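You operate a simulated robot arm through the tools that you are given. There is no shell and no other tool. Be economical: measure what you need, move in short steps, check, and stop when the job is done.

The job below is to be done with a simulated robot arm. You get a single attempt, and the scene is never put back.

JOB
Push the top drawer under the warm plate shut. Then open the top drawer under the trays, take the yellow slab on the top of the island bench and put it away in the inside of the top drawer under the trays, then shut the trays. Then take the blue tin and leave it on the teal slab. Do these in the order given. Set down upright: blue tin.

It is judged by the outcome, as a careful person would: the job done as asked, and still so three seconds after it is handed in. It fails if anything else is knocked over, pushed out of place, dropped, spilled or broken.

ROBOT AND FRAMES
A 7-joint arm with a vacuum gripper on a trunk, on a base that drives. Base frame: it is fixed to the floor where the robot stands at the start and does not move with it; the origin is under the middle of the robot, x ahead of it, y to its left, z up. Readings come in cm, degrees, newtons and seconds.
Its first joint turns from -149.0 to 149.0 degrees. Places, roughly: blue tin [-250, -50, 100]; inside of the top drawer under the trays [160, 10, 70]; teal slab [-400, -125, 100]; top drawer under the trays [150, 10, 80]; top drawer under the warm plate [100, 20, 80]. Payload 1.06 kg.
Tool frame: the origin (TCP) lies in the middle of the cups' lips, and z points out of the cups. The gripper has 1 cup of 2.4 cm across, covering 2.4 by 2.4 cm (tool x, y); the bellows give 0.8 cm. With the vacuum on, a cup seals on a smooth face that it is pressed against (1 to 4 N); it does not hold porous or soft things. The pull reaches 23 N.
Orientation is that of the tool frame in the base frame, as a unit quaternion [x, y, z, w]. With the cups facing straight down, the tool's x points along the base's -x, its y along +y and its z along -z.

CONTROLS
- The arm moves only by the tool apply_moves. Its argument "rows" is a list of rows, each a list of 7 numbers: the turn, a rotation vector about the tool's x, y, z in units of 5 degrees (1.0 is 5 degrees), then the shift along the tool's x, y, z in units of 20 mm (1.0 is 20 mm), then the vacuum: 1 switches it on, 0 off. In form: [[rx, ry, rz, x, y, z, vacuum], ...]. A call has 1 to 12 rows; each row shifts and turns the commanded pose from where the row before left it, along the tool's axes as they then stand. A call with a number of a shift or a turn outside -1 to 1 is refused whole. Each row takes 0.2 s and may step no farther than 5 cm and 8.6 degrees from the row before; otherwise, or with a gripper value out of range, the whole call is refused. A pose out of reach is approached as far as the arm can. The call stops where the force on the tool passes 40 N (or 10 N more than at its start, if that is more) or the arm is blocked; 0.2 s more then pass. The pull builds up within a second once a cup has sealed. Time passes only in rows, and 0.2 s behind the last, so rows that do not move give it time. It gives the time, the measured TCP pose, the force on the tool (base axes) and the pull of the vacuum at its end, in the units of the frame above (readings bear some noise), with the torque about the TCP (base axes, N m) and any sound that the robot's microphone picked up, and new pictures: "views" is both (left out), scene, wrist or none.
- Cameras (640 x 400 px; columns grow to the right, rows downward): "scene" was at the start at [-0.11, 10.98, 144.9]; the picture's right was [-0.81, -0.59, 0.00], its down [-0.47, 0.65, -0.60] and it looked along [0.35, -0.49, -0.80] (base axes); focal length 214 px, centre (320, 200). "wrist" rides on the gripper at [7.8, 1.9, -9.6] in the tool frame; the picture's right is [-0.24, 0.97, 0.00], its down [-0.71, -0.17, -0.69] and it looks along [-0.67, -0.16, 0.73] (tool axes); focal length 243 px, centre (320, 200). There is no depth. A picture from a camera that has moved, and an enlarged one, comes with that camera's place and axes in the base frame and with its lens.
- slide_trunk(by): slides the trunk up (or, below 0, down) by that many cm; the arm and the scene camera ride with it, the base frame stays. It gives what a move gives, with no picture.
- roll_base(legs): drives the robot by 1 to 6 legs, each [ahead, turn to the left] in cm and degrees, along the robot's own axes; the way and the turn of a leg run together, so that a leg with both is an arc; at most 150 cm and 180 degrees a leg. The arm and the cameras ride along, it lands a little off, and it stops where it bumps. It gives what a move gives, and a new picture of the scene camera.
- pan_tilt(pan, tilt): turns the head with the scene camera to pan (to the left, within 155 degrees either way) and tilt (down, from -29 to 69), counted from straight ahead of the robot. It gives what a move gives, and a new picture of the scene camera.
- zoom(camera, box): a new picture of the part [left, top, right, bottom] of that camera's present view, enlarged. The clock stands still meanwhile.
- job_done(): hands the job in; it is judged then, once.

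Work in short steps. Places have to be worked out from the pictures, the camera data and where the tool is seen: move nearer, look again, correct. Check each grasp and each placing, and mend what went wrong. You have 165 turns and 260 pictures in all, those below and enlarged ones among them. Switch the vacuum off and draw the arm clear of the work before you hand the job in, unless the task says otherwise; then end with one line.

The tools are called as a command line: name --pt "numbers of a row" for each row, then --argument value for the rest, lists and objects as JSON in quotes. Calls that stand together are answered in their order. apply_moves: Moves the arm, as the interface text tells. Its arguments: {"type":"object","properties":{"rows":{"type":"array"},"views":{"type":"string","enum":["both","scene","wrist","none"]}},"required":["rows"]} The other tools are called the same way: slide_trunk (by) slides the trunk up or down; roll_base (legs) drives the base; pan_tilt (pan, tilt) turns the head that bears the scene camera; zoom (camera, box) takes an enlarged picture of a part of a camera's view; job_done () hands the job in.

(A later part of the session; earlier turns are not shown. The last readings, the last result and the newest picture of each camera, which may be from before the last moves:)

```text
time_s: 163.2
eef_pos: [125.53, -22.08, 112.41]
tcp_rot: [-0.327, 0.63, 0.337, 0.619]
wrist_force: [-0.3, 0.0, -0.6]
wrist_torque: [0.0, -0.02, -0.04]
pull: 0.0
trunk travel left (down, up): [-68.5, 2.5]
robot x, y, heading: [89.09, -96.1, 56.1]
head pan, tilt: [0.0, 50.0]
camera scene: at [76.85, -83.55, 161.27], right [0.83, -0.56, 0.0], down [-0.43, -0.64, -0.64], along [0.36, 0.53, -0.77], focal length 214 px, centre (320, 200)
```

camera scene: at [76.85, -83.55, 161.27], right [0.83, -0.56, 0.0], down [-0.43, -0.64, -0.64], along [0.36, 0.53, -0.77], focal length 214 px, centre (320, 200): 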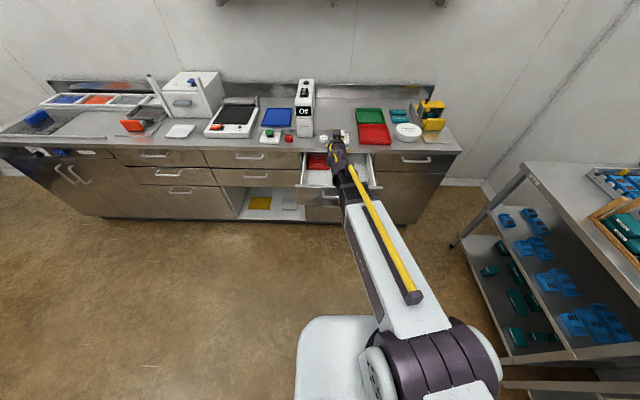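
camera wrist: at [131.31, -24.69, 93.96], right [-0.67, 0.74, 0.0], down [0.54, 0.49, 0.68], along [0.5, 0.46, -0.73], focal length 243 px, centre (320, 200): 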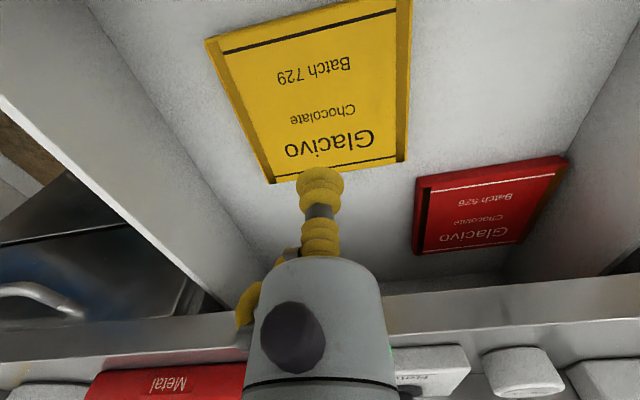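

Horizontal without trouble. Retract 6 cm, back up 10 cm, and lower to z≈74.5.

apply_moves --pt "0 0 0 0 0 -1 0" --pt "0 0 0 0 0 -1 0" --pt "0 0 0 0 0 -1 0" --views "none"

roll_base --legs '[[-10, -1]]'

slide_trunk --by -38

apply_moves --pt "0 0 0 0 0 0 0" --views "wrist"

```text
time_s: 164.0
eef_pos: [122.23, -27.25, 112.51]
tcp_rot: [-0.331, 0.626, 0.332, 0.623]
wrist_force: [-0.1, 0.6, 0.5]
wrist_torque: [-0.01, 0.0, 0.01]
pull: 0.2
trunk travel left (down, up): [-68.5, 2.5]
robot x, y, heading: [89.19, -95.92, 56.1]
head pan, tilt: [0.0, 50.0]
```

```text
time_s: 165.2
eef_pos: [117.81, -36.05, 112.41]
tcp_rot: [-0.327, 0.628, 0.327, 0.626]
wrist_force: [-0.9, 0.2, 0.3]
wrist_torque: [0.01, 0.01, 0.01]
pull: 0.0
trunk travel left (down, up): [-68.5, 2.5]
robot x, y, heading: [83.36, -103.88, 54.9]
head pan, tilt: [0.0, 50.0]
camera scene: at [71.37, -91.65, 161.27], right [0.82, -0.57, 0.0], down [-0.44, -0.63, -0.64], along [0.37, 0.53, -0.77], focal length 214 px, centre (320, 200)
```

scene: 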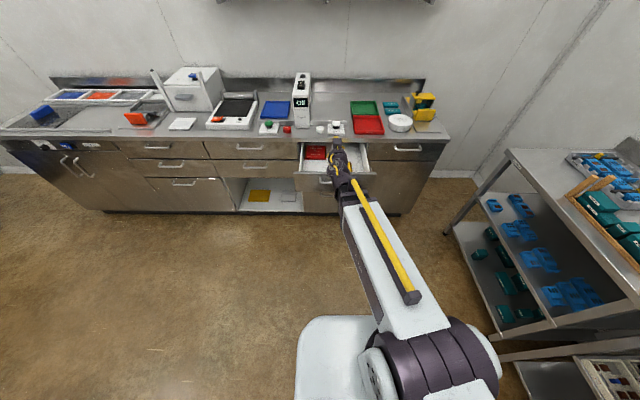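

```text
time_s: 168.8
eef_pos: [117.72, -36.06, 74.53]
tcp_rot: [-0.327, 0.628, 0.328, 0.625]
wrist_force: [0.1, 0.7, 0.0]
wrist_torque: [-0.03, 0.02, 0.02]
pull: 0.1
trunk travel left (down, up): [-30.5, 40.5]
robot x, y, heading: [83.61, -104.03, 55.0]
head pan, tilt: [0.0, 50.0]
```

```text
time_s: 169.2
eef_pos: [117.71, -36.02, 74.41]
tcp_rot: [-0.326, 0.629, 0.327, 0.626]
wrist_force: [0.3, -0.3, -0.2]
wrist_torque: [0.02, 0.0, 0.02]
pull: 0.0
trunk travel left (down, up): [-30.5, 40.5]
robot x, y, heading: [83.38, -103.94, 54.9]
head pan, tilt: [0.0, 50.0]
camera wrist: at [110.71, -42.93, 66.61], right [-0.8, 0.56, 0.24], down [-0.25, -0.66, 0.71], along [0.55, 0.5, 0.66], focal length 243 px, centre (320, 200)
```

wrist: 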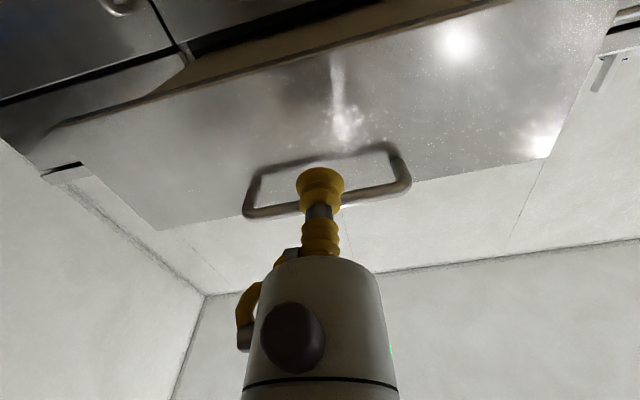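

Aligned below the handle. Drive 6 cm forward and push with the arm.

roll_base --legs '[[6, 0]]'

apply_moves --pt "0 0 0 0 0 0.8 0" --pt "0 0 0 0 0 0.6 0" --pt "0 0 0 0 0 0.5 0" --pt "0 0 0 0 0 0.7 0" --pt "0 0 0 0 0 0.8 0" --pt "0 0 0 0 0 0.8 0" --pt "0 0 0 0 0 0.8 0" --pt "0 0 0 0 0 0.8 0" --pt "0 0 0 0 0 0.8 0" --pt "0 0 0 0 0 0.8 0" --pt "0 0 0 0 0 0.8 0" --pt "0 0 0 0 0 0.8 0" --views "wrist"

```text
time_s: 170.2
eef_pos: [121.15, -31.24, 74.48]
tcp_rot: [-0.327, 0.628, 0.328, 0.626]
wrist_force: [-0.6, 0.5, -0.2]
wrist_torque: [-0.01, -0.02, 0.03]
pull: 0.1
trunk travel left (down, up): [-30.5, 40.5]
robot x, y, heading: [86.76, -99.2, 55.0]
head pan, tilt: [0.0, 50.0]
camera scene: at [74.82, -86.72, 123.27], right [0.82, -0.57, 0.0], down [-0.44, -0.63, -0.64], along [0.37, 0.53, -0.77], focal length 214 px, centre (320, 200)
```

scene: 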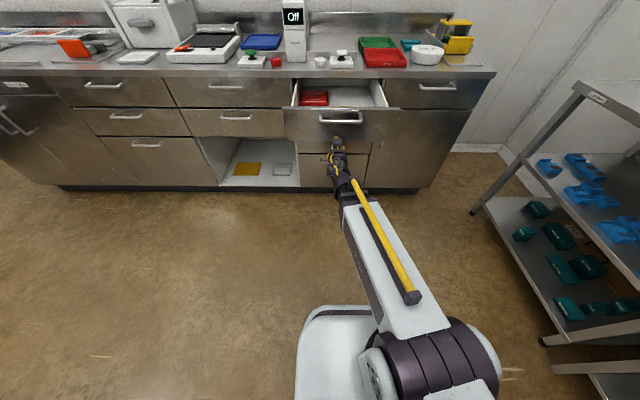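

```text
time_s: 172.8
eef_pos: [131.66, -16.26, 74.53]
tcp_rot: [-0.327, 0.628, 0.328, 0.626]
wrist_force: [-0.2, 0.3, -0.2]
wrist_torque: [-0.03, 0.03, 0.0]
pull: 0.1
trunk travel left (down, up): [-30.5, 40.5]
robot x, y, heading: [86.91, -99.24, 55.1]
head pan, tilt: [0.0, 50.0]
camera wrist: at [124.46, -23.11, 66.57], right [-0.8, 0.56, 0.24], down [-0.25, -0.66, 0.71], along [0.55, 0.51, 0.66], focal length 243 px, centre (320, 200)
```

wrist: 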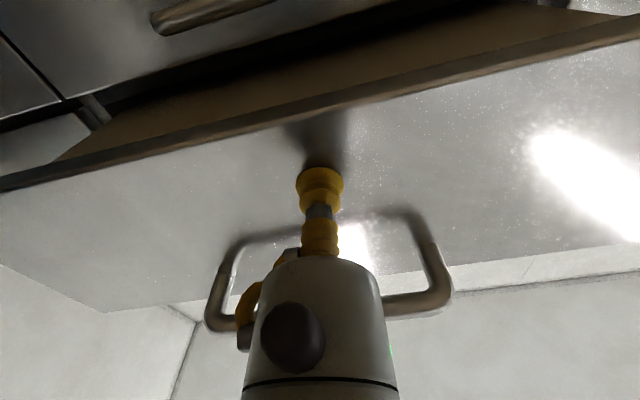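

Drawer is moving in; continue.

apply_moves --pt "0 0 0 0 0 0.7 0" --pt "0 0 0 0 0 0.7 0" --pt "0 0 0 0 0 0.7 0" --pt "0 0 0 0 0 0.7 0" --pt "0 0 0 0 0 0.7 0" --pt "0 0 0 0 0 0.7 0" --pt "0 0 0 0 0 0.6 0" --pt "0 0 0 0 0 0.5 0" --pt "0 0 0 0 0 0.4 0" --pt "0 0 0 0 0 0.4 0" --pt "0 0 0 0 0 0.3 0" --views "none"

apply_moves --pt "0 0 0 0 0 0.25 0" --pt "0 0 0 0 0 0.25 0" --pt "0 0 0 0 0 0.25 0" --pt "0 0 0 0 0 0.25 0" --pt "0 0 0 0 0 0.2 0" --views "both"

```text
time_s: 175.2
eef_pos: [138.93, -5.95, 74.38]
tcp_rot: [-0.327, 0.628, 0.328, 0.626]
wrist_force: [-0.4, -1.5, -0.2]
wrist_torque: [0.0, -0.02, 0.04]
pull: 0.1
trunk travel left (down, up): [-30.5, 40.5]
robot x, y, heading: [86.84, -99.52, 54.9]
head pan, tilt: [0.0, 50.0]
```

```text
time_s: 176.4
eef_pos: [140.23, -4.11, 74.34]
tcp_rot: [-0.327, 0.628, 0.328, 0.626]
wrist_force: [-4.7, -7.9, -2.5]
wrist_torque: [0.07, -0.03, 0.06]
pull: 0.1
trunk travel left (down, up): [-30.5, 40.5]
robot x, y, heading: [86.65, -99.06, 55.2]
head pan, tilt: [0.0, 50.0]
camera scene: at [74.79, -86.76, 123.27], right [0.82, -0.57, 0.0], down [-0.44, -0.63, -0.64], along [0.37, 0.53, -0.77], focal length 214 px, centre (320, 200)
camera wrist: at [133.1, -10.92, 66.55], right [-0.8, 0.56, 0.24], down [-0.25, -0.66, 0.71], along [0.55, 0.51, 0.66], focal length 243 px, centre (320, 200)
```

scene: 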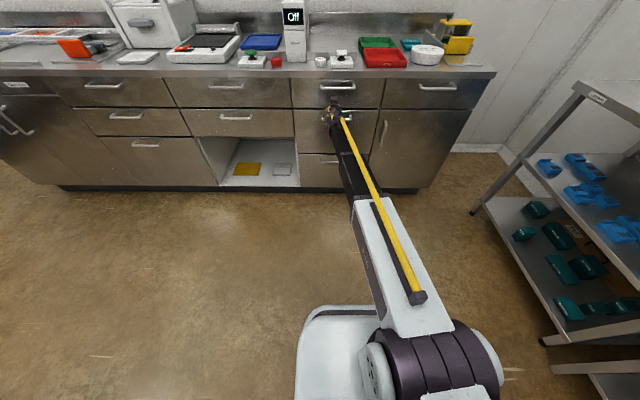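
wrist: 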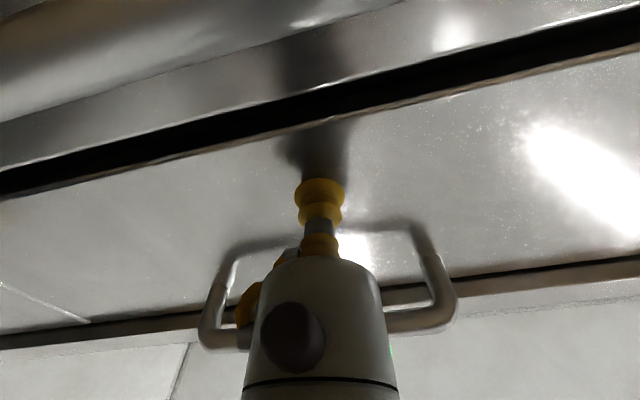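

Shut flush (cup compressed, ~9 N). One more light press, then retract.

apply_moves --pt "0 0 0 0 0 0.15 0" --pt "0 0 0 0 0 0.1 0" --pt "0 0 0 0 0 -0.3 0" --pt "0 0 0 0 0 -0.5 0" --pt "0 0 0 0 0 -1 0" --pt "0 0 0 0 0 -1 0" --pt "0 0 0 0 0 -1 0" --pt "0 0 0 0 0 -1 0" --pt "0 0 0 0 0 -1 0" --pt "0 0 0 0 0 -1 0" --pt "0 0 0 0 0 -1 0" --pt "0 0 0 0 0 -1 0" --views "none"

slide_trunk --by 40

apply_moves --pt "0 0 0 0 0.5 -1 0" --pt "0 0 0 0 0.5 -1 0" --pt "0 0 0 0 0.5 -1 0" --pt "0 0 0 0 0.5 -1 0" --pt "0 1 0 0 0 0 0" --pt "0 1 0 0 0 0 0" --pt "0 1 0 0 0 0 0" --pt "0 1 0 0 0 0 0" --pt "0 1 0 0 0 0 0" --pt "0 1 0 0 0 0 0" --pt "0 1 0 0 0 0 0" --pt "0 1 0 0 0 0 0" --views "none"

apply_moves --pt "0 1 0 0 0 0 0" --pt "0 1 0 0 0 0 0" --pt "0 1 0 0 0 0 0" --pt "0 1 0 0 0 0 0" --pt "0 1 0 0 0 0 0" --pt "0 1 0 0 0 0 0" --pt "0 1 0 0 0 0 0" --pt "0 1 0 0 0 0 0" --pt "0 1 0 0 0 0 0" --pt "0 1 0 0 0 0 0" --views "scene"

```text
time_s: 176.9
eef_pos: [140.15, -4.09, 74.43]
tcp_rot: [-0.327, 0.629, 0.328, 0.625]
wrist_force: [-5.2, -9.3, 1.9]
wrist_torque: [-0.06, 0.04, 0.02]
pull: 0.1
trunk travel left (down, up): [-30.5, 40.5]
robot x, y, heading: [87.08, -99.45, 54.9]
head pan, tilt: [0.0, 50.0]
stopped in row 2: the force on the tool passed its limit at 43 N (the readings are from after the stop); the commanded pose is now the measured one
```

```text
time_s: 178.1
eef_pos: [139.96, -4.08, 80.11]
tcp_rot: [-0.329, 0.63, 0.327, 0.623]
wrist_force: [-3.2, -5.7, -3.9]
wrist_torque: [0.16, -0.14, -0.01]
pull: 0.0
trunk travel left (down, up): [-36.7, 34.3]
robot x, y, heading: [86.7, -99.09, 55.0]
head pan, tilt: [0.0, 50.0]
stopped: the force on the tool passed its limit at 59 N (the readings are from after the stop); the commanded pose is now the measured one
```

```text
time_s: 179.4
eef_pos: [132.42, -8.53, 80.58]
tcp_rot: [-0.363, 0.648, 0.287, 0.605]
wrist_force: [-1.2, -2.8, -1.2]
wrist_torque: [-0.02, 0.0, 0.0]
pull: 0.0
trunk travel left (down, up): [-36.7, 34.3]
robot x, y, heading: [86.95, -99.07, 55.2]
head pan, tilt: [0.0, 50.0]
stopped in row 6: the force on the tool passed its limit at 43 N (the readings are from after the stop); the commanded pose is now the measured one
```

```text
time_s: 181.6
eef_pos: [132.42, -8.47, 80.5]
tcp_rot: [-0.45, 0.844, 0.107, 0.273]
wrist_force: [-1.3, -2.0, 2.1]
wrist_torque: [0.03, -0.07, 0.0]
pull: 0.0
trunk travel left (down, up): [-36.7, 34.3]
robot x, y, heading: [86.92, -99.54, 55.1]
head pan, tilt: [0.0, 50.0]
camera scene: at [74.75, -86.82, 129.47], right [0.82, -0.57, 0.0], down [-0.44, -0.63, -0.64], along [0.37, 0.53, -0.77], focal length 214 px, centre (320, 200)
```

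scene: 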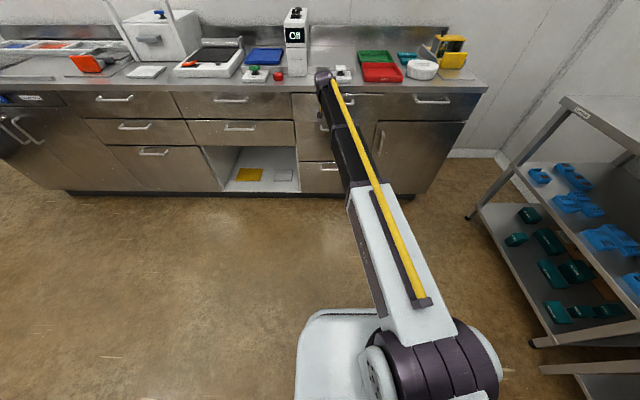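

The stop cut off the retraction and the next calls ran anyway; the tool may be near the handle. Look before moving.

apply_moves --pt "0 0 0 0 0 0 0" --views "wrist"

zoom --camera "scene" --box '[230, 50, 430, 190]'

```text
time_s: 182.0
eef_pos: [132.46, -8.58, 80.42]
tcp_rot: [-0.45, 0.843, 0.108, 0.273]
wrist_force: [-1.4, -1.4, 1.5]
wrist_torque: [0.03, -0.03, 0.01]
pull: 0.1
trunk travel left (down, up): [-36.7, 34.3]
robot x, y, heading: [86.88, -99.53, 55.2]
head pan, tilt: [0.0, 50.0]
camera wrist: at [123.9, -17.09, 83.76], right [-0.69, 0.72, 0.07], down [0.21, 0.1, 0.97], along [0.69, 0.69, -0.22], focal length 243 px, centre (320, 200)
```

wrist: 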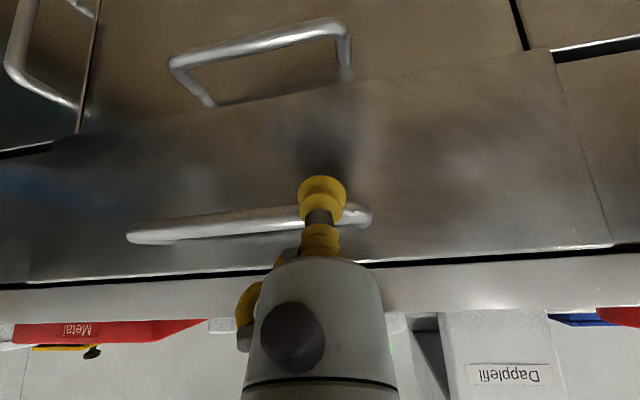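

```text
2.86 times, centred on (330, 120) of scene
camera zoom: at [74.75, -86.82, 129.47], right [0.82, -0.57, 0.0], down [-0.44, -0.63, -0.64], along [0.37, 0.53, -0.77], focal length 613 px, centre (291, 429)
```

zoom: 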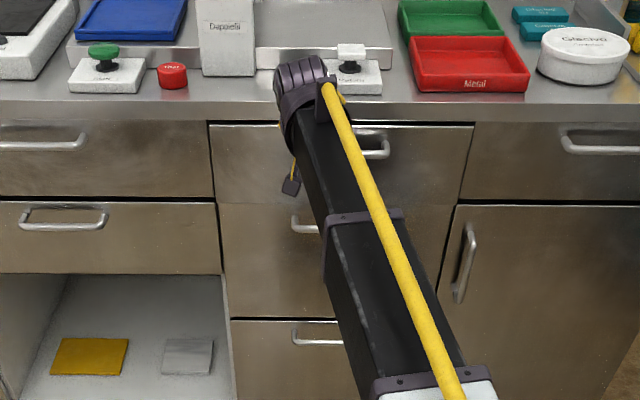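

The tip is in front of the handle; the drawer may have been dragged open slightly. Back the base straight away first.

roll_base --legs '[[-14, 0]]'

zoom --camera "scene" --box '[200, 50, 480, 210]'

```text
time_s: 183.3
eef_pos: [124.42, -20.1, 80.46]
tcp_rot: [-0.448, 0.844, 0.107, 0.274]
wrist_force: [-0.6, 0.1, -0.3]
wrist_torque: [0.02, 0.02, -0.01]
pull: 0.0
trunk travel left (down, up): [-36.7, 34.3]
robot x, y, heading: [79.04, -110.58, 55.1]
head pan, tilt: [0.0, 50.0]
camera scene: at [66.72, -98.3, 129.47], right [0.82, -0.57, 0.0], down [-0.44, -0.63, -0.64], along [0.37, 0.53, -0.77], focal length 214 px, centre (320, 200)
```

scene: 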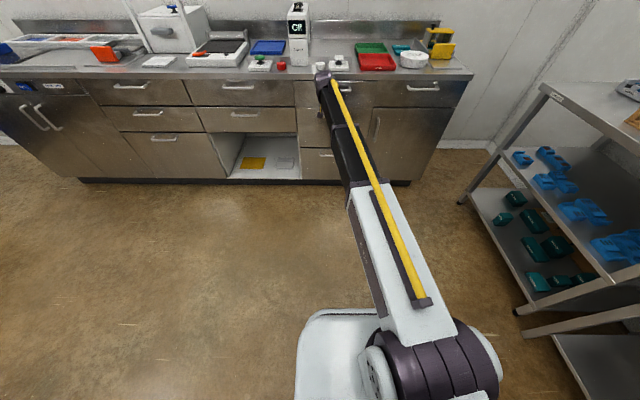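

```text
2.29 times, centred on (340, 130) of scene
camera zoom: at [66.72, -98.3, 129.47], right [0.82, -0.57, 0.0], down [-0.44, -0.63, -0.64], along [0.37, 0.53, -0.77], focal length 490 px, centre (274, 360)
```

zoom: 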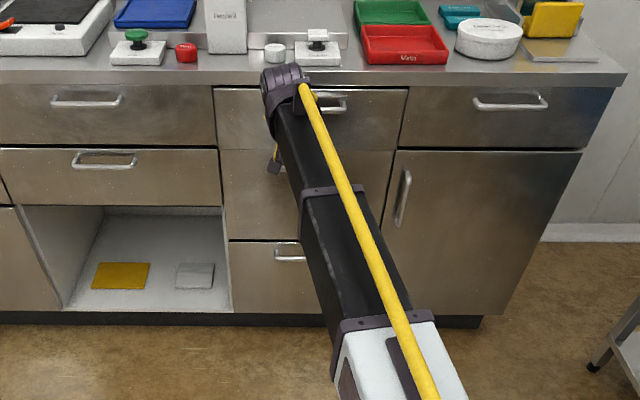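

The trays drawer is indeed a touch proud. Level the tool again and shift left beside the handle for a second push.

apply_moves --pt "0 -1 0 0 0.38 0 0" --pt "0 -1 0 0 0.38 0 0" --pt "0 -1 0 0 0.38 0 0" --pt "0 -1 0 0 0.38 0 0" --pt "0 -1 0 0 0.38 0 0" --pt "0 -1 0 0 0.38 0 0" --pt "0 -1 0 0 0.38 0 0" --pt "0 -1 0 0 0.38 0 0" --pt "0 -1 0 0 0.38 0 0" --pt "0 -1 0 0 0.38 0 0" --pt "0 -1 0 0 0.38 0 0" --views "both"

```text
time_s: 185.7
eef_pos: [117.57, -15.25, 79.82]
tcp_rot: [-0.35, 0.621, 0.304, 0.632]
wrist_force: [0.4, 0.5, -0.4]
wrist_torque: [0.01, 0.01, 0.0]
pull: 0.1
trunk travel left (down, up): [-36.7, 34.3]
robot x, y, heading: [78.76, -110.23, 54.9]
head pan, tilt: [0.0, 50.0]
camera scene: at [66.71, -98.32, 129.48], right [0.82, -0.57, 0.0], down [-0.44, -0.63, -0.64], along [0.37, 0.53, -0.77], focal length 214 px, centre (320, 200)
camera wrist: at [110.87, -22.46, 71.99], right [-0.81, 0.57, 0.17], down [-0.28, -0.62, 0.73], along [0.52, 0.54, 0.66], focal length 243 px, centre (320, 200)
```

scene: 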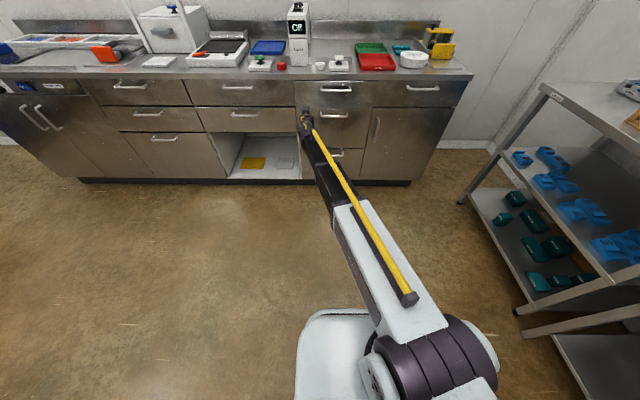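
wrist: 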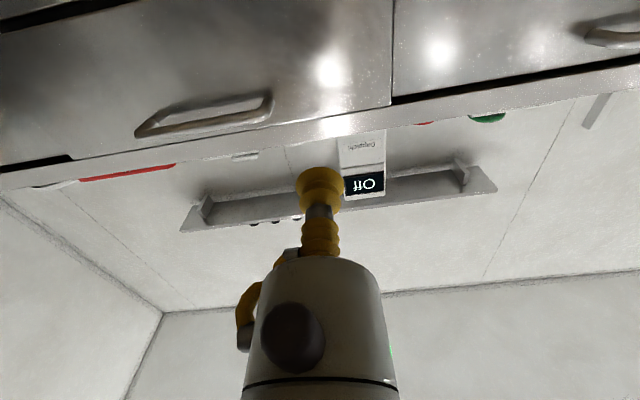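

Drive forward 10 cm, lower 3 cm, then push.

roll_base --legs '[[10, 0]]'

apply_moves --pt "0 0 0 0.75 0 0 0" --pt "0 0 0 0.75 0 0 0" --pt "0 0 0 0 0 0.8 0" --pt "0 0 0 0 0 0.8 0" --pt "0 0 0 0 0 0.6 0" --pt "0 0 0 0 0 0.4 0" --views "wrist"

```text
time_s: 186.9
eef_pos: [123.48, -6.99, 79.86]
tcp_rot: [-0.349, 0.622, 0.302, 0.633]
wrist_force: [-0.6, -0.3, -0.2]
wrist_torque: [0.0, 0.03, 0.01]
pull: 0.1
trunk travel left (down, up): [-36.7, 34.3]
robot x, y, heading: [84.71, -102.65, 55.0]
head pan, tilt: [0.0, 50.0]
camera scene: at [72.5, -90.06, 129.47], right [0.82, -0.57, 0.0], down [-0.44, -0.63, -0.64], along [0.37, 0.53, -0.77], focal length 214 px, centre (320, 200)
```

scene: 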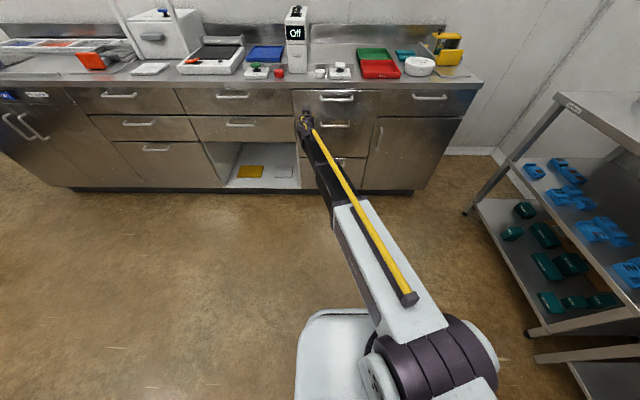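

```text
time_s: 188.3
eef_pos: [126.55, -2.93, 76.64]
tcp_rot: [-0.349, 0.622, 0.302, 0.633]
wrist_force: [0.4, 0.4, 0.0]
wrist_torque: [-0.04, 0.04, 0.01]
pull: 0.0
trunk travel left (down, up): [-36.7, 34.3]
robot x, y, heading: [84.35, -102.79, 55.3]
head pan, tilt: [0.0, 50.0]
camera wrist: at [119.82, -10.12, 68.84], right [-0.8, 0.57, 0.17], down [-0.29, -0.62, 0.73], along [0.52, 0.54, 0.66], focal length 243 px, centre (320, 200)
```

wrist: 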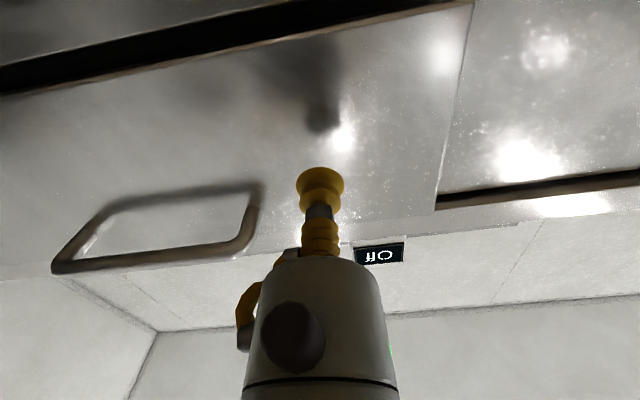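

Clear of the handle now; push the last centimetres.

apply_moves --pt "0 0 0 0 0 0.5 0" --pt "0 0 0 0 0 0.5 0" --pt "0 0 0 0 0 0.5 0" --pt "0 0 0 0 0 0.5 0" --pt "0 0 0 0 0 0.4 0" --pt "0 0 0 0 0 0.3 0" --pt "0 0 0 0 0 0.3 0" --pt "0 0 0 0 0 0.25 0" --views "wrist"

```text
time_s: 190.1
eef_pos: [130.29, 2.53, 76.65]
tcp_rot: [-0.35, 0.621, 0.302, 0.633]
wrist_force: [-2.7, -1.1, -1.5]
wrist_torque: [0.01, -0.02, -0.03]
pull: 0.1
trunk travel left (down, up): [-36.7, 34.3]
robot x, y, heading: [84.75, -102.85, 55.0]
head pan, tilt: [0.0, 50.0]
camera wrist: at [123.58, -4.75, 68.81], right [-0.8, 0.57, 0.17], down [-0.28, -0.62, 0.73], along [0.52, 0.54, 0.66], focal length 243 px, centre (320, 200)
```

wrist: 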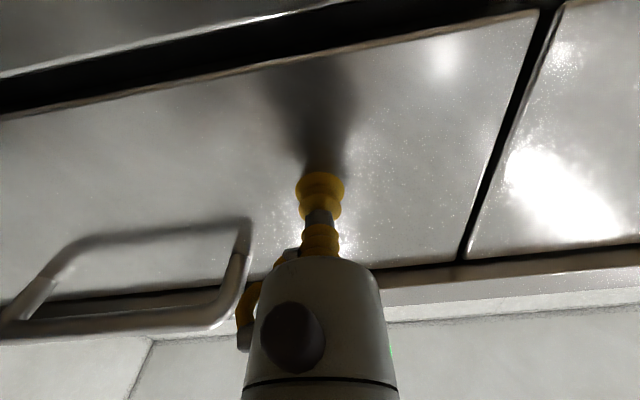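

Flush again. A tiny extra press to seat it.

apply_moves --pt "0 0 0 0 0 0.15 0" --pt "0 0 0 0 0 0.05 0" --views "none"

```text
time_s: 190.7
eef_pos: [130.39, 2.77, 76.73]
tcp_rot: [-0.349, 0.622, 0.303, 0.632]
wrist_force: [-3.0, -4.7, -1.8]
wrist_torque: [0.07, -0.07, -0.01]
pull: 0.0
trunk travel left (down, up): [-36.7, 34.3]
robot x, y, heading: [84.59, -102.18, 55.1]
head pan, tilt: [0.0, 50.0]
```

Seated. Retract straight back.

apply_moves --pt "0 0 0 0 0 -0.5 0" --pt "0 0 0 0 0 -1 0" --pt "0 0 0 0 0 -1 0" --pt "0 0 0 0 0 -1 0" --pt "0 0 0 0 0 -1 0" --pt "0 0 0 0 0 -1 0" --pt "0 0 0 0 0 -1 0" --pt "0 0 0 0 0 -1 0" --pt "0 0 0 0 0 -1 0" --pt "0 0 0 0 0 -1 0" --views "both"

```text
time_s: 192.9
eef_pos: [119.57, -12.82, 76.92]
tcp_rot: [-0.349, 0.622, 0.303, 0.632]
wrist_force: [0.6, -0.5, -0.3]
wrist_torque: [-0.03, 0.0, -0.02]
pull: 0.1
trunk travel left (down, up): [-36.7, 34.3]
robot x, y, heading: [84.4, -102.25, 54.8]
head pan, tilt: [0.0, 50.0]
camera scene: at [72.51, -90.04, 129.47], right [0.82, -0.57, 0.0], down [-0.44, -0.63, -0.64], along [0.37, 0.53, -0.77], focal length 214 px, centre (320, 200)
camera wrist: at [112.84, -20.04, 69.1], right [-0.8, 0.57, 0.17], down [-0.28, -0.62, 0.73], along [0.52, 0.54, 0.66], focal length 243 px, centre (320, 200)
```

scene: 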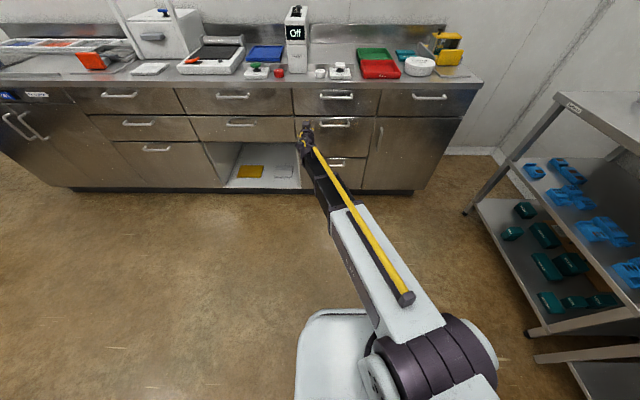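
wrist: 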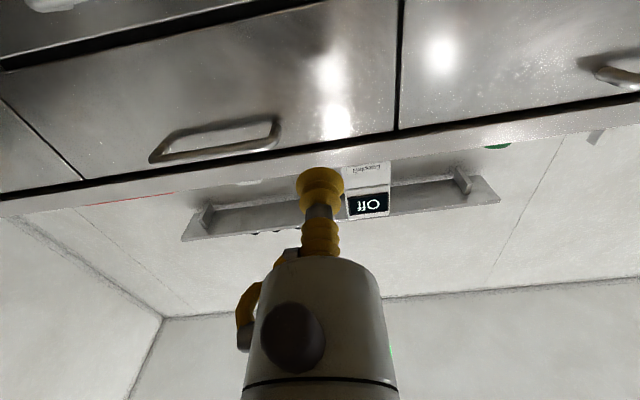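

Both drawers are flush. Now raise the trunk, then pitch the tool down.

slide_trunk --by 34

apply_moves --pt "0 1 0 0 0 0 0" --pt "0 1 0 0 0 0 0" --pt "0 1 0 0 0 0 0" --pt "0 1 0 0 0 0 0" --pt "0 1 0 0 0 0 0" --pt "0 1 0 0 0 0 0" --pt "0 1 0 0 0 0 0" --pt "0 1 0 0 0 0 0" --pt "0 1 0 0 0 0 0" --views "none"

apply_moves --pt "0 1 0 0 0 0 0" --pt "0 1 0 0 0 0 0" --pt "0 1 0 0 0 0 0" --pt "0 1 0 0 0 0 0" --pt "0 1 0 0 0 0 0" --pt "0 1 0 0 0 0 0" --pt "0 1 0 0 0 0 0" --pt "0 1 0 0 0 0 0" --pt "0 1 0 0 0 0 0" --views "none"

```text
time_s: 196.2
eef_pos: [119.56, -12.77, 110.85]
tcp_rot: [-0.349, 0.622, 0.302, 0.633]
wrist_force: [-0.1, -0.2, -0.6]
wrist_torque: [0.01, 0.0, 0.02]
pull: 0.1
trunk travel left (down, up): [-70.7, 0.3]
robot x, y, heading: [84.79, -102.39, 55.2]
head pan, tilt: [0.0, 50.0]
```

```text
time_s: 198.2
eef_pos: [119.62, -12.69, 111.01]
tcp_rot: [-0.438, 0.817, 0.145, 0.346]
wrist_force: [0.6, -0.1, 0.2]
wrist_torque: [0.02, 0.0, 0.02]
pull: 0.1
trunk travel left (down, up): [-70.7, 0.3]
robot x, y, heading: [84.77, -102.47, 55.0]
head pan, tilt: [0.0, 50.0]
```

```text
time_s: 200.2
eef_pos: [119.65, -12.77, 110.89]
tcp_rot: [-0.461, 0.886, -0.033, 0.007]
wrist_force: [-0.4, 0.5, -0.1]
wrist_torque: [-0.01, 0.03, -0.01]
pull: 0.0
trunk travel left (down, up): [-70.7, 0.3]
robot x, y, heading: [84.47, -102.55, 55.4]
head pan, tilt: [0.0, 50.0]
```

Tool nearly vertical. Correct the small tilt, then drive along the aisle toward the far bench where the blue tin should be.

apply_moves --pt "-0.75 -0.2 0 0 0 -0.5 0" --pt "0 0 0 0 0 -1 0" --pt "0 0 0 0 0 -1 0" --pt "0 0 0 0 0 -1 0" --views "none"

roll_base --legs '[[0, 84.5], [105, 0], [104, 0]]'

pan_tilt --pan 40 --tilt 30

```text
time_s: 201.2
eef_pos: [119.53, -12.79, 117.92]
tcp_rot: [-0.461, 0.887, 0.0, 0.0]
wrist_force: [0.3, 1.7, 0.2]
wrist_torque: [0.02, 0.0, -0.01]
pull: 0.0
trunk travel left (down, up): [-70.7, 0.3]
robot x, y, heading: [84.39, -102.37, 54.9]
head pan, tilt: [0.0, 50.0]
```

```text
time_s: 215.2
eef_pos: [-158.39, 78.58, 117.93]
tcp_rot: [0.936, -0.352, -0.001, 0.0]
wrist_force: [0.5, 0.5, 0.1]
wrist_torque: [0.02, -0.03, -0.01]
pull: 0.1
trunk travel left (down, up): [-70.7, 0.3]
robot x, y, heading: [-72.72, 34.27, 138.6]
head pan, tilt: [0.0, 50.0]
camera scene: at [-86.45, 23.6, 163.47], right [0.66, 0.75, 0.0], down [0.58, -0.5, -0.64], along [-0.48, 0.42, -0.77], focal length 214 px, centre (320, 200)
```

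scene: 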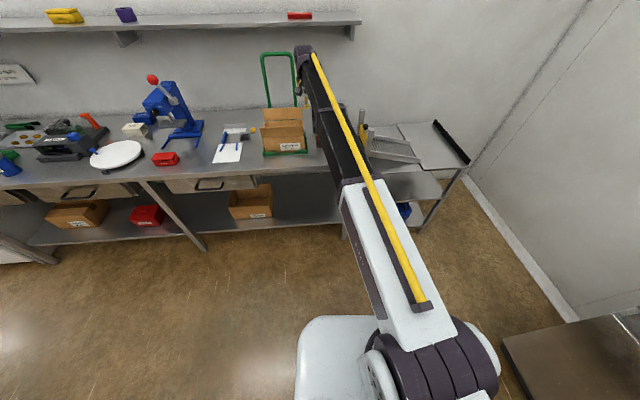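

```text
time_s: 216.2
eef_pos: [-158.36, 78.57, 118.01]
tcp_rot: [0.936, -0.352, 0.0, 0.001]
wrist_force: [0.4, -0.2, 1.2]
wrist_torque: [0.0, 0.01, -0.04]
pull: 0.0
trunk travel left (down, up): [-70.7, 0.3]
robot x, y, heading: [-72.96, 34.27, 138.9]
head pan, tilt: [40.0, 30.0]
camera scene: at [-89.68, 18.71, 166.42], right [0.02, 1.0, 0.0], down [0.5, -0.01, -0.87], along [-0.87, 0.02, -0.5], focal length 214 px, centre (320, 200)
```

scene: 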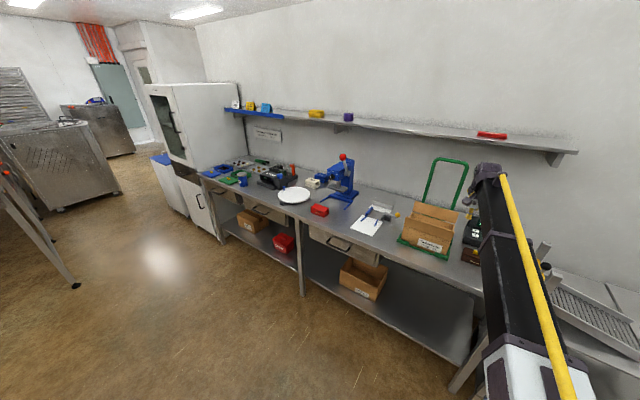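

Enlarge the bench and cabinet region to find the blue tin and the teal slab.

zoom --camera "scene" --box '[190, 90, 370, 230]'

zoom --camera "scene" --box '[0, 20, 260, 240]'

```text
2.86 times, centred on (280, 160) of scene
camera zoom: at [-89.68, 18.71, 166.42], right [0.02, 1.0, 0.0], down [0.5, -0.01, -0.87], along [-0.87, 0.02, -0.5], focal length 613 px, centre (434, 314)
```

zoom: 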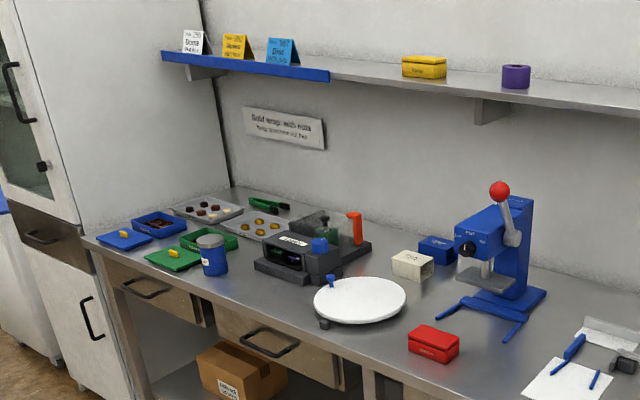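

```text
1.82 times, centred on (130, 130) of scene
camera zoom: at [-89.68, 18.71, 166.42], right [0.02, 1.0, 0.0], down [0.5, -0.01, -0.87], along [-0.87, 0.02, -0.5], focal length 390 px, centre (666, 327)
```

zoom: 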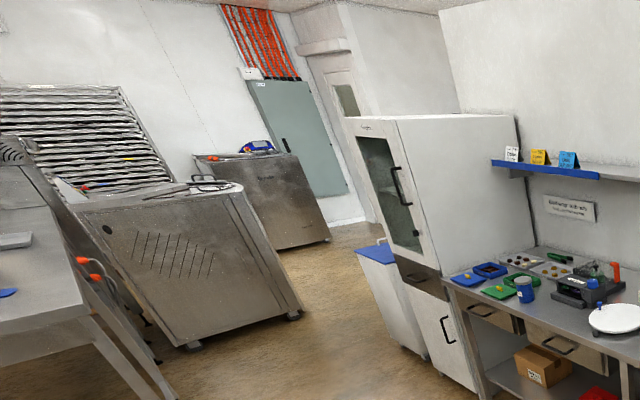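

The blue tin (blue cylinder with grey lid) is at about [-252,-41]. Drive alongside the bench and turn toward it.

roll_base --legs '[[0, 96.2], [145, 0]]'

pan_tilt --pan -40 --tilt 30

```text
time_s: 227.5
eef_pos: [-192.28, -173.57, 117.93]
tcp_rot: [0.889, 0.458, 0.0, 0.0]
wrist_force: [-0.8, 0.5, -0.6]
wrist_torque: [0.01, 0.0, -0.02]
pull: 0.0
trunk travel left (down, up): [-70.7, 0.3]
robot x, y, heading: [-156.95, -84.13, -125.2]
head pan, tilt: [40.0, 30.0]
camera scene: at [-139.57, -99.31, 166.42], right [-1.0, -0.08, 0.0], down [-0.04, 0.5, -0.87], along [0.07, -0.86, -0.5], focal length 214 px, centre (320, 200)
```

scene: 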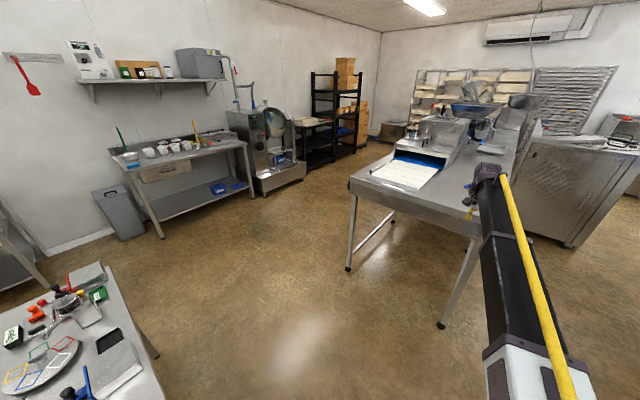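

```text
time_s: 229.0
eef_pos: [-192.19, -173.76, 118.08]
tcp_rot: [0.889, 0.458, 0.001, -0.001]
wrist_force: [-0.9, 0.5, 0.2]
wrist_torque: [-0.04, -0.01, -0.05]
pull: 0.0
trunk travel left (down, up): [-70.7, 0.3]
robot x, y, heading: [-156.8, -84.12, -125.3]
head pan, tilt: [-40.0, 30.0]
camera scene: at [-149.05, -92.6, 166.42], right [-0.25, 0.97, 0.0], down [0.48, 0.13, -0.87], along [-0.84, -0.22, -0.5], focal length 214 px, centre (320, 200)
```

scene: 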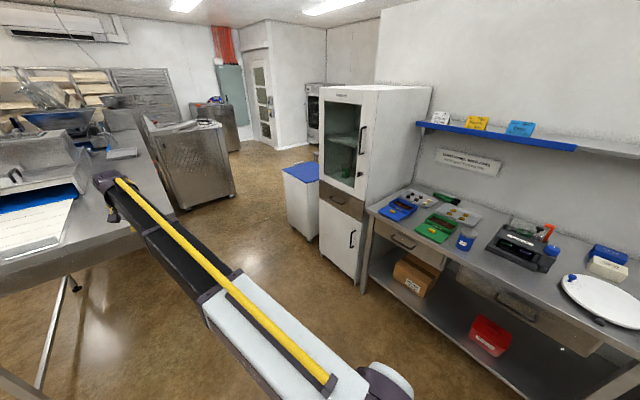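

Look closely at the cabinet and what is behind it, to find the teal slab.

zoom --camera "scene" --box '[180, 60, 420, 210]'

zoom --camera "scene" --box '[370, 170, 520, 264]'

```text
2.67 times, centred on (300, 135) of scene
camera zoom: at [-149.05, -92.6, 166.42], right [-0.25, 0.97, 0.0], down [0.48, 0.13, -0.87], along [-0.84, -0.22, -0.5], focal length 572 px, centre (373, 373)
```

zoom: 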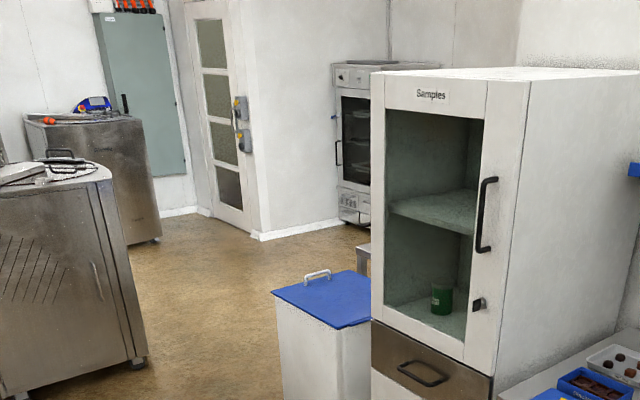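

```text
4.26 times, centred on (445, 217) of scene
camera zoom: at [-149.05, -92.6, 166.42], right [-0.25, 0.97, 0.0], down [0.48, 0.13, -0.87], along [-0.84, -0.22, -0.5], focal length 913 px, centre (-212, 128)
```

zoom: 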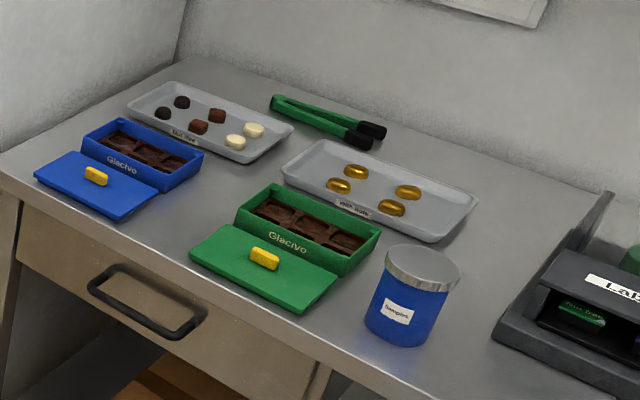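

The tin is at about [-251,-41], top z≈98. Teal slab seems to be behind the cabinet. Turn right to face the bench.

roll_base --legs '[[0, -90]]'

apply_moves --pt "0 0 0 0 0 0 0" --views "wrist"

```text
time_s: 233.2
eef_pos: [-246.55, -49.2, 117.99]
tcp_rot: [0.954, -0.301, 0.0, 0.0]
wrist_force: [-0.4, -0.5, -0.1]
wrist_torque: [0.0, 0.04, -0.01]
pull: 0.0
trunk travel left (down, up): [-70.7, 0.3]
robot x, y, heading: [-156.94, -83.85, 144.6]
head pan, tilt: [-40.0, 30.0]
camera scene: at [-165.19, -91.9, 166.43], right [0.97, 0.26, 0.0], down [0.13, -0.48, -0.87], along [-0.23, 0.84, -0.5], focal length 214 px, centre (320, 200)
```

scene: 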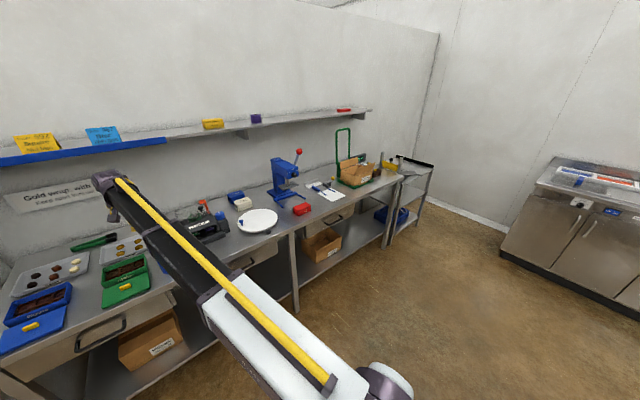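

```text
time_s: 233.6
eef_pos: [-246.6, -49.24, 118.0]
tcp_rot: [0.954, -0.301, -0.001, 0.0]
wrist_force: [-0.1, -1.2, -0.6]
wrist_torque: [0.0, -0.02, 0.0]
pull: 0.0
trunk travel left (down, up): [-70.7, 0.3]
robot x, y, heading: [-156.78, -84.1, 145.3]
head pan, tilt: [-40.0, 30.0]
camera wrist: at [-241.24, -55.38, 127.46], right [-0.75, -0.66, 0.0], down [-0.48, 0.55, 0.69], along [-0.45, 0.51, -0.73], focal length 243 px, centre (320, 200)
```

wrist: 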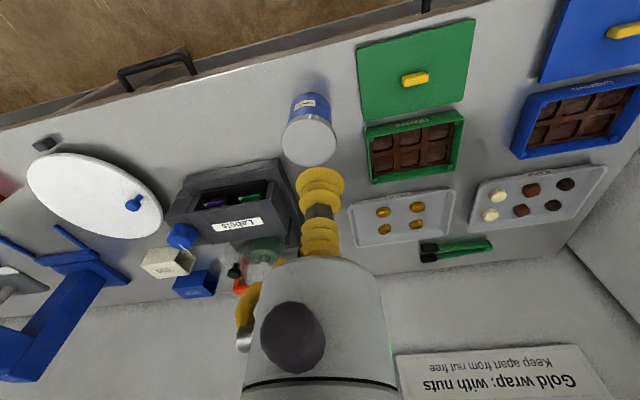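

Lid centre computed at [-251.4,-41.6]. Retract the arm 16 cm and shift sideways, then drive 24 cm forward, so the reach is comfortable.

apply_moves --pt "0 0 0 1 -0.24 0 0" --pt "0 0 0 1 -0.24 0 0" --pt "0 0 0 1 -0.24 0 0" --pt "0 0 0 1 -0.24 0 0" --pt "0 0 0 1 -0.24 0 0" --pt "0 0 0 1 -0.24 0 0" --pt "0 0 0 1 -0.24 0 0" --pt "0 0 0 1 -0.24 0 0" --views "none"

roll_base --legs '[[24, 0]]'

apply_moves --pt "0 0 0 0 0 0 0" --views "wrist"

```text
time_s: 235.4
eef_pos: [-231.14, -55.33, 118.01]
tcp_rot: [0.954, -0.301, -0.001, -0.001]
wrist_force: [0.7, 0.2, -0.8]
wrist_torque: [0.03, -0.01, -0.01]
pull: 0.1
trunk travel left (down, up): [-70.7, 0.3]
robot x, y, heading: [-156.61, -84.11, 145.4]
head pan, tilt: [-40.0, 30.0]
```

```text
time_s: 237.2
eef_pos: [-250.85, -41.47, 118.03]
tcp_rot: [0.953, -0.302, -0.001, 0.0]
wrist_force: [0.9, 0.3, -0.1]
wrist_torque: [0.01, 0.05, -0.03]
pull: 0.1
trunk travel left (down, up): [-70.7, 0.3]
robot x, y, heading: [-176.53, -70.45, 145.4]
head pan, tilt: [-40.0, 30.0]
camera scene: at [-184.96, -78.12, 166.42], right [0.97, 0.26, 0.0], down [0.13, -0.48, -0.87], along [-0.22, 0.84, -0.5], focal length 214 px, centre (320, 200)
```

scene: 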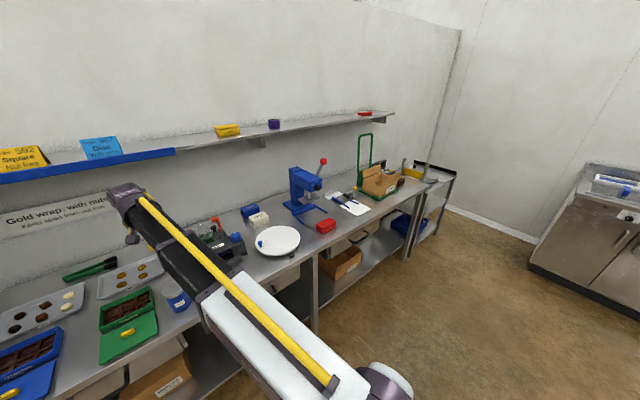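

```text
time_s: 237.6
eef_pos: [-250.88, -41.5, 118.1]
tcp_rot: [0.953, -0.301, -0.001, 0.0]
wrist_force: [0.9, 0.0, -0.1]
wrist_torque: [-0.01, 0.01, 0.01]
pull: 0.0
trunk travel left (down, up): [-70.7, 0.3]
robot x, y, heading: [-176.89, -70.28, 145.1]
head pan, tilt: [-40.0, 30.0]
camera wrist: at [-245.64, -47.64, 127.45], right [-0.75, -0.66, 0.0], down [-0.48, 0.55, 0.69], along [-0.45, 0.52, -0.73], focal length 243 px, centre (320, 200)
```

wrist: 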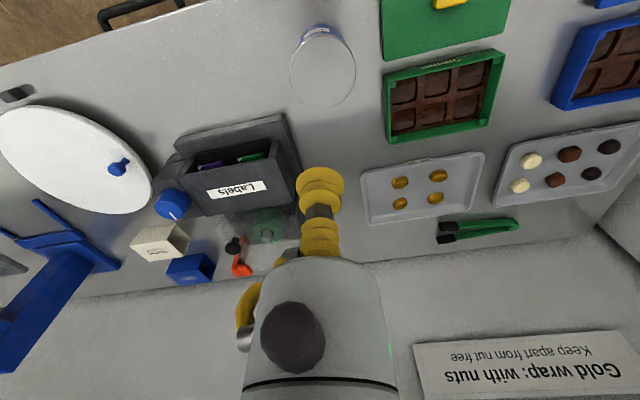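

The cup is right above the lid centre. Descend 16 cm and re-check.

apply_moves --pt "0 0 0 -0.1 0 1 0" --pt "0 0 0 0 0 1 0" --pt "0 0 0 0 0 1 0" --pt "0 0 0 0 0 1 0" --pt "0 0 0 0 0 1 0" --pt "0 0 0 0 0 1 0" --pt "0 0 0 0 0 1 0" --pt "0 0 0 0 0 1 0" --views "wrist"

```text
time_s: 239.4
eef_pos: [-251.19, -41.41, 101.93]
tcp_rot: [0.954, -0.301, -0.001, 0.0]
wrist_force: [0.1, 0.1, -0.1]
wrist_torque: [0.0, 0.02, -0.01]
pull: 0.0
trunk travel left (down, up): [-70.7, 0.3]
robot x, y, heading: [-176.71, -70.4, 144.8]
head pan, tilt: [-40.0, 30.0]
camera wrist: at [-245.86, -47.53, 111.43], right [-0.75, -0.66, 0.0], down [-0.48, 0.55, 0.69], along [-0.45, 0.52, -0.73], focal length 243 px, centre (320, 200)
```

wrist: 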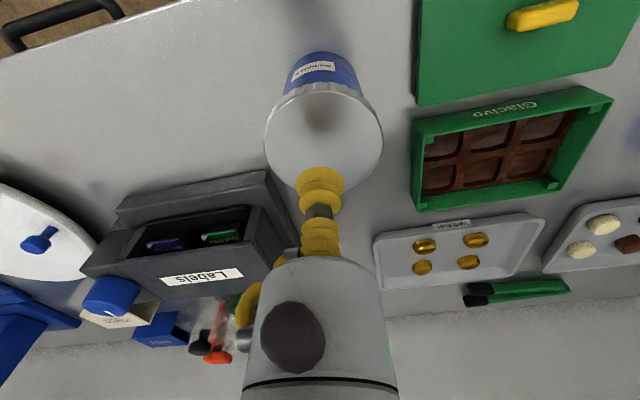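

Fine centring and slow descent with the vacuum on.

apply_moves --pt "0 0 0 0.25 0.1 0.8 1" --pt "0 0 0 0 0 0.3 1" --pt "0 0 0 0 0 0.25 1" --pt "0 0 0 0 0 0.25 1" --pt "0 0 0 0 0 0.2 1" --pt "0 0 0 0 0 0.15 1" --views "none"

```text
time_s: 240.8
eef_pos: [-250.73, -41.91, 98.26]
tcp_rot: [0.953, -0.302, -0.001, 0.0]
wrist_force: [2.6, -0.9, 15.2]
wrist_torque: [0.02, -0.02, -0.02]
pull: 22.6
trunk travel left (down, up): [-70.7, 0.3]
robot x, y, heading: [-176.69, -70.45, 145.1]
head pan, tilt: [-40.0, 30.0]
```

Sealed on the lid. Lift gently.

apply_moves --pt "0 0 0 0 0 -0.2 1" --pt "0 0 0 0 0 -0.2 1" --pt "0 0 0 0 0 -0.3 1" --pt "0 0 0 0 0 -0.5 1" --pt "0 0 0 0 0 -0.8 1" --pt "0 0 0 0 0 -1 1" --pt "0 0 0 0 0 -1 1" --pt "0 0 0 0 0 -1 1" --pt "0 0 0 0 0 -1 1" --pt "0 0 0 0 0 -1 1" --views "wrist"

```text
time_s: 243.0
eef_pos: [-250.78, -41.79, 112.05]
tcp_rot: [0.954, -0.301, 0.0, 0.0]
wrist_force: [0.1, 0.5, -1.5]
wrist_torque: [-0.05, 0.0, -0.02]
pull: 23.1
trunk travel left (down, up): [-70.7, 0.3]
robot x, y, heading: [-176.69, -70.58, 144.9]
head pan, tilt: [-40.0, 30.0]
camera wrist: at [-245.55, -47.97, 121.52], right [-0.75, -0.66, 0.0], down [-0.48, 0.55, 0.69], along [-0.45, 0.51, -0.73], focal length 243 px, centre (320, 200)
```

wrist: 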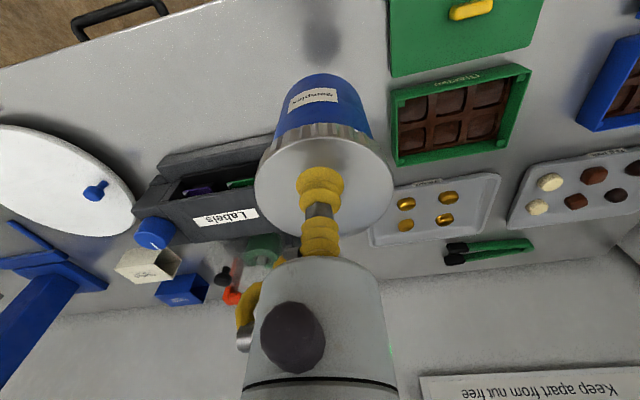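

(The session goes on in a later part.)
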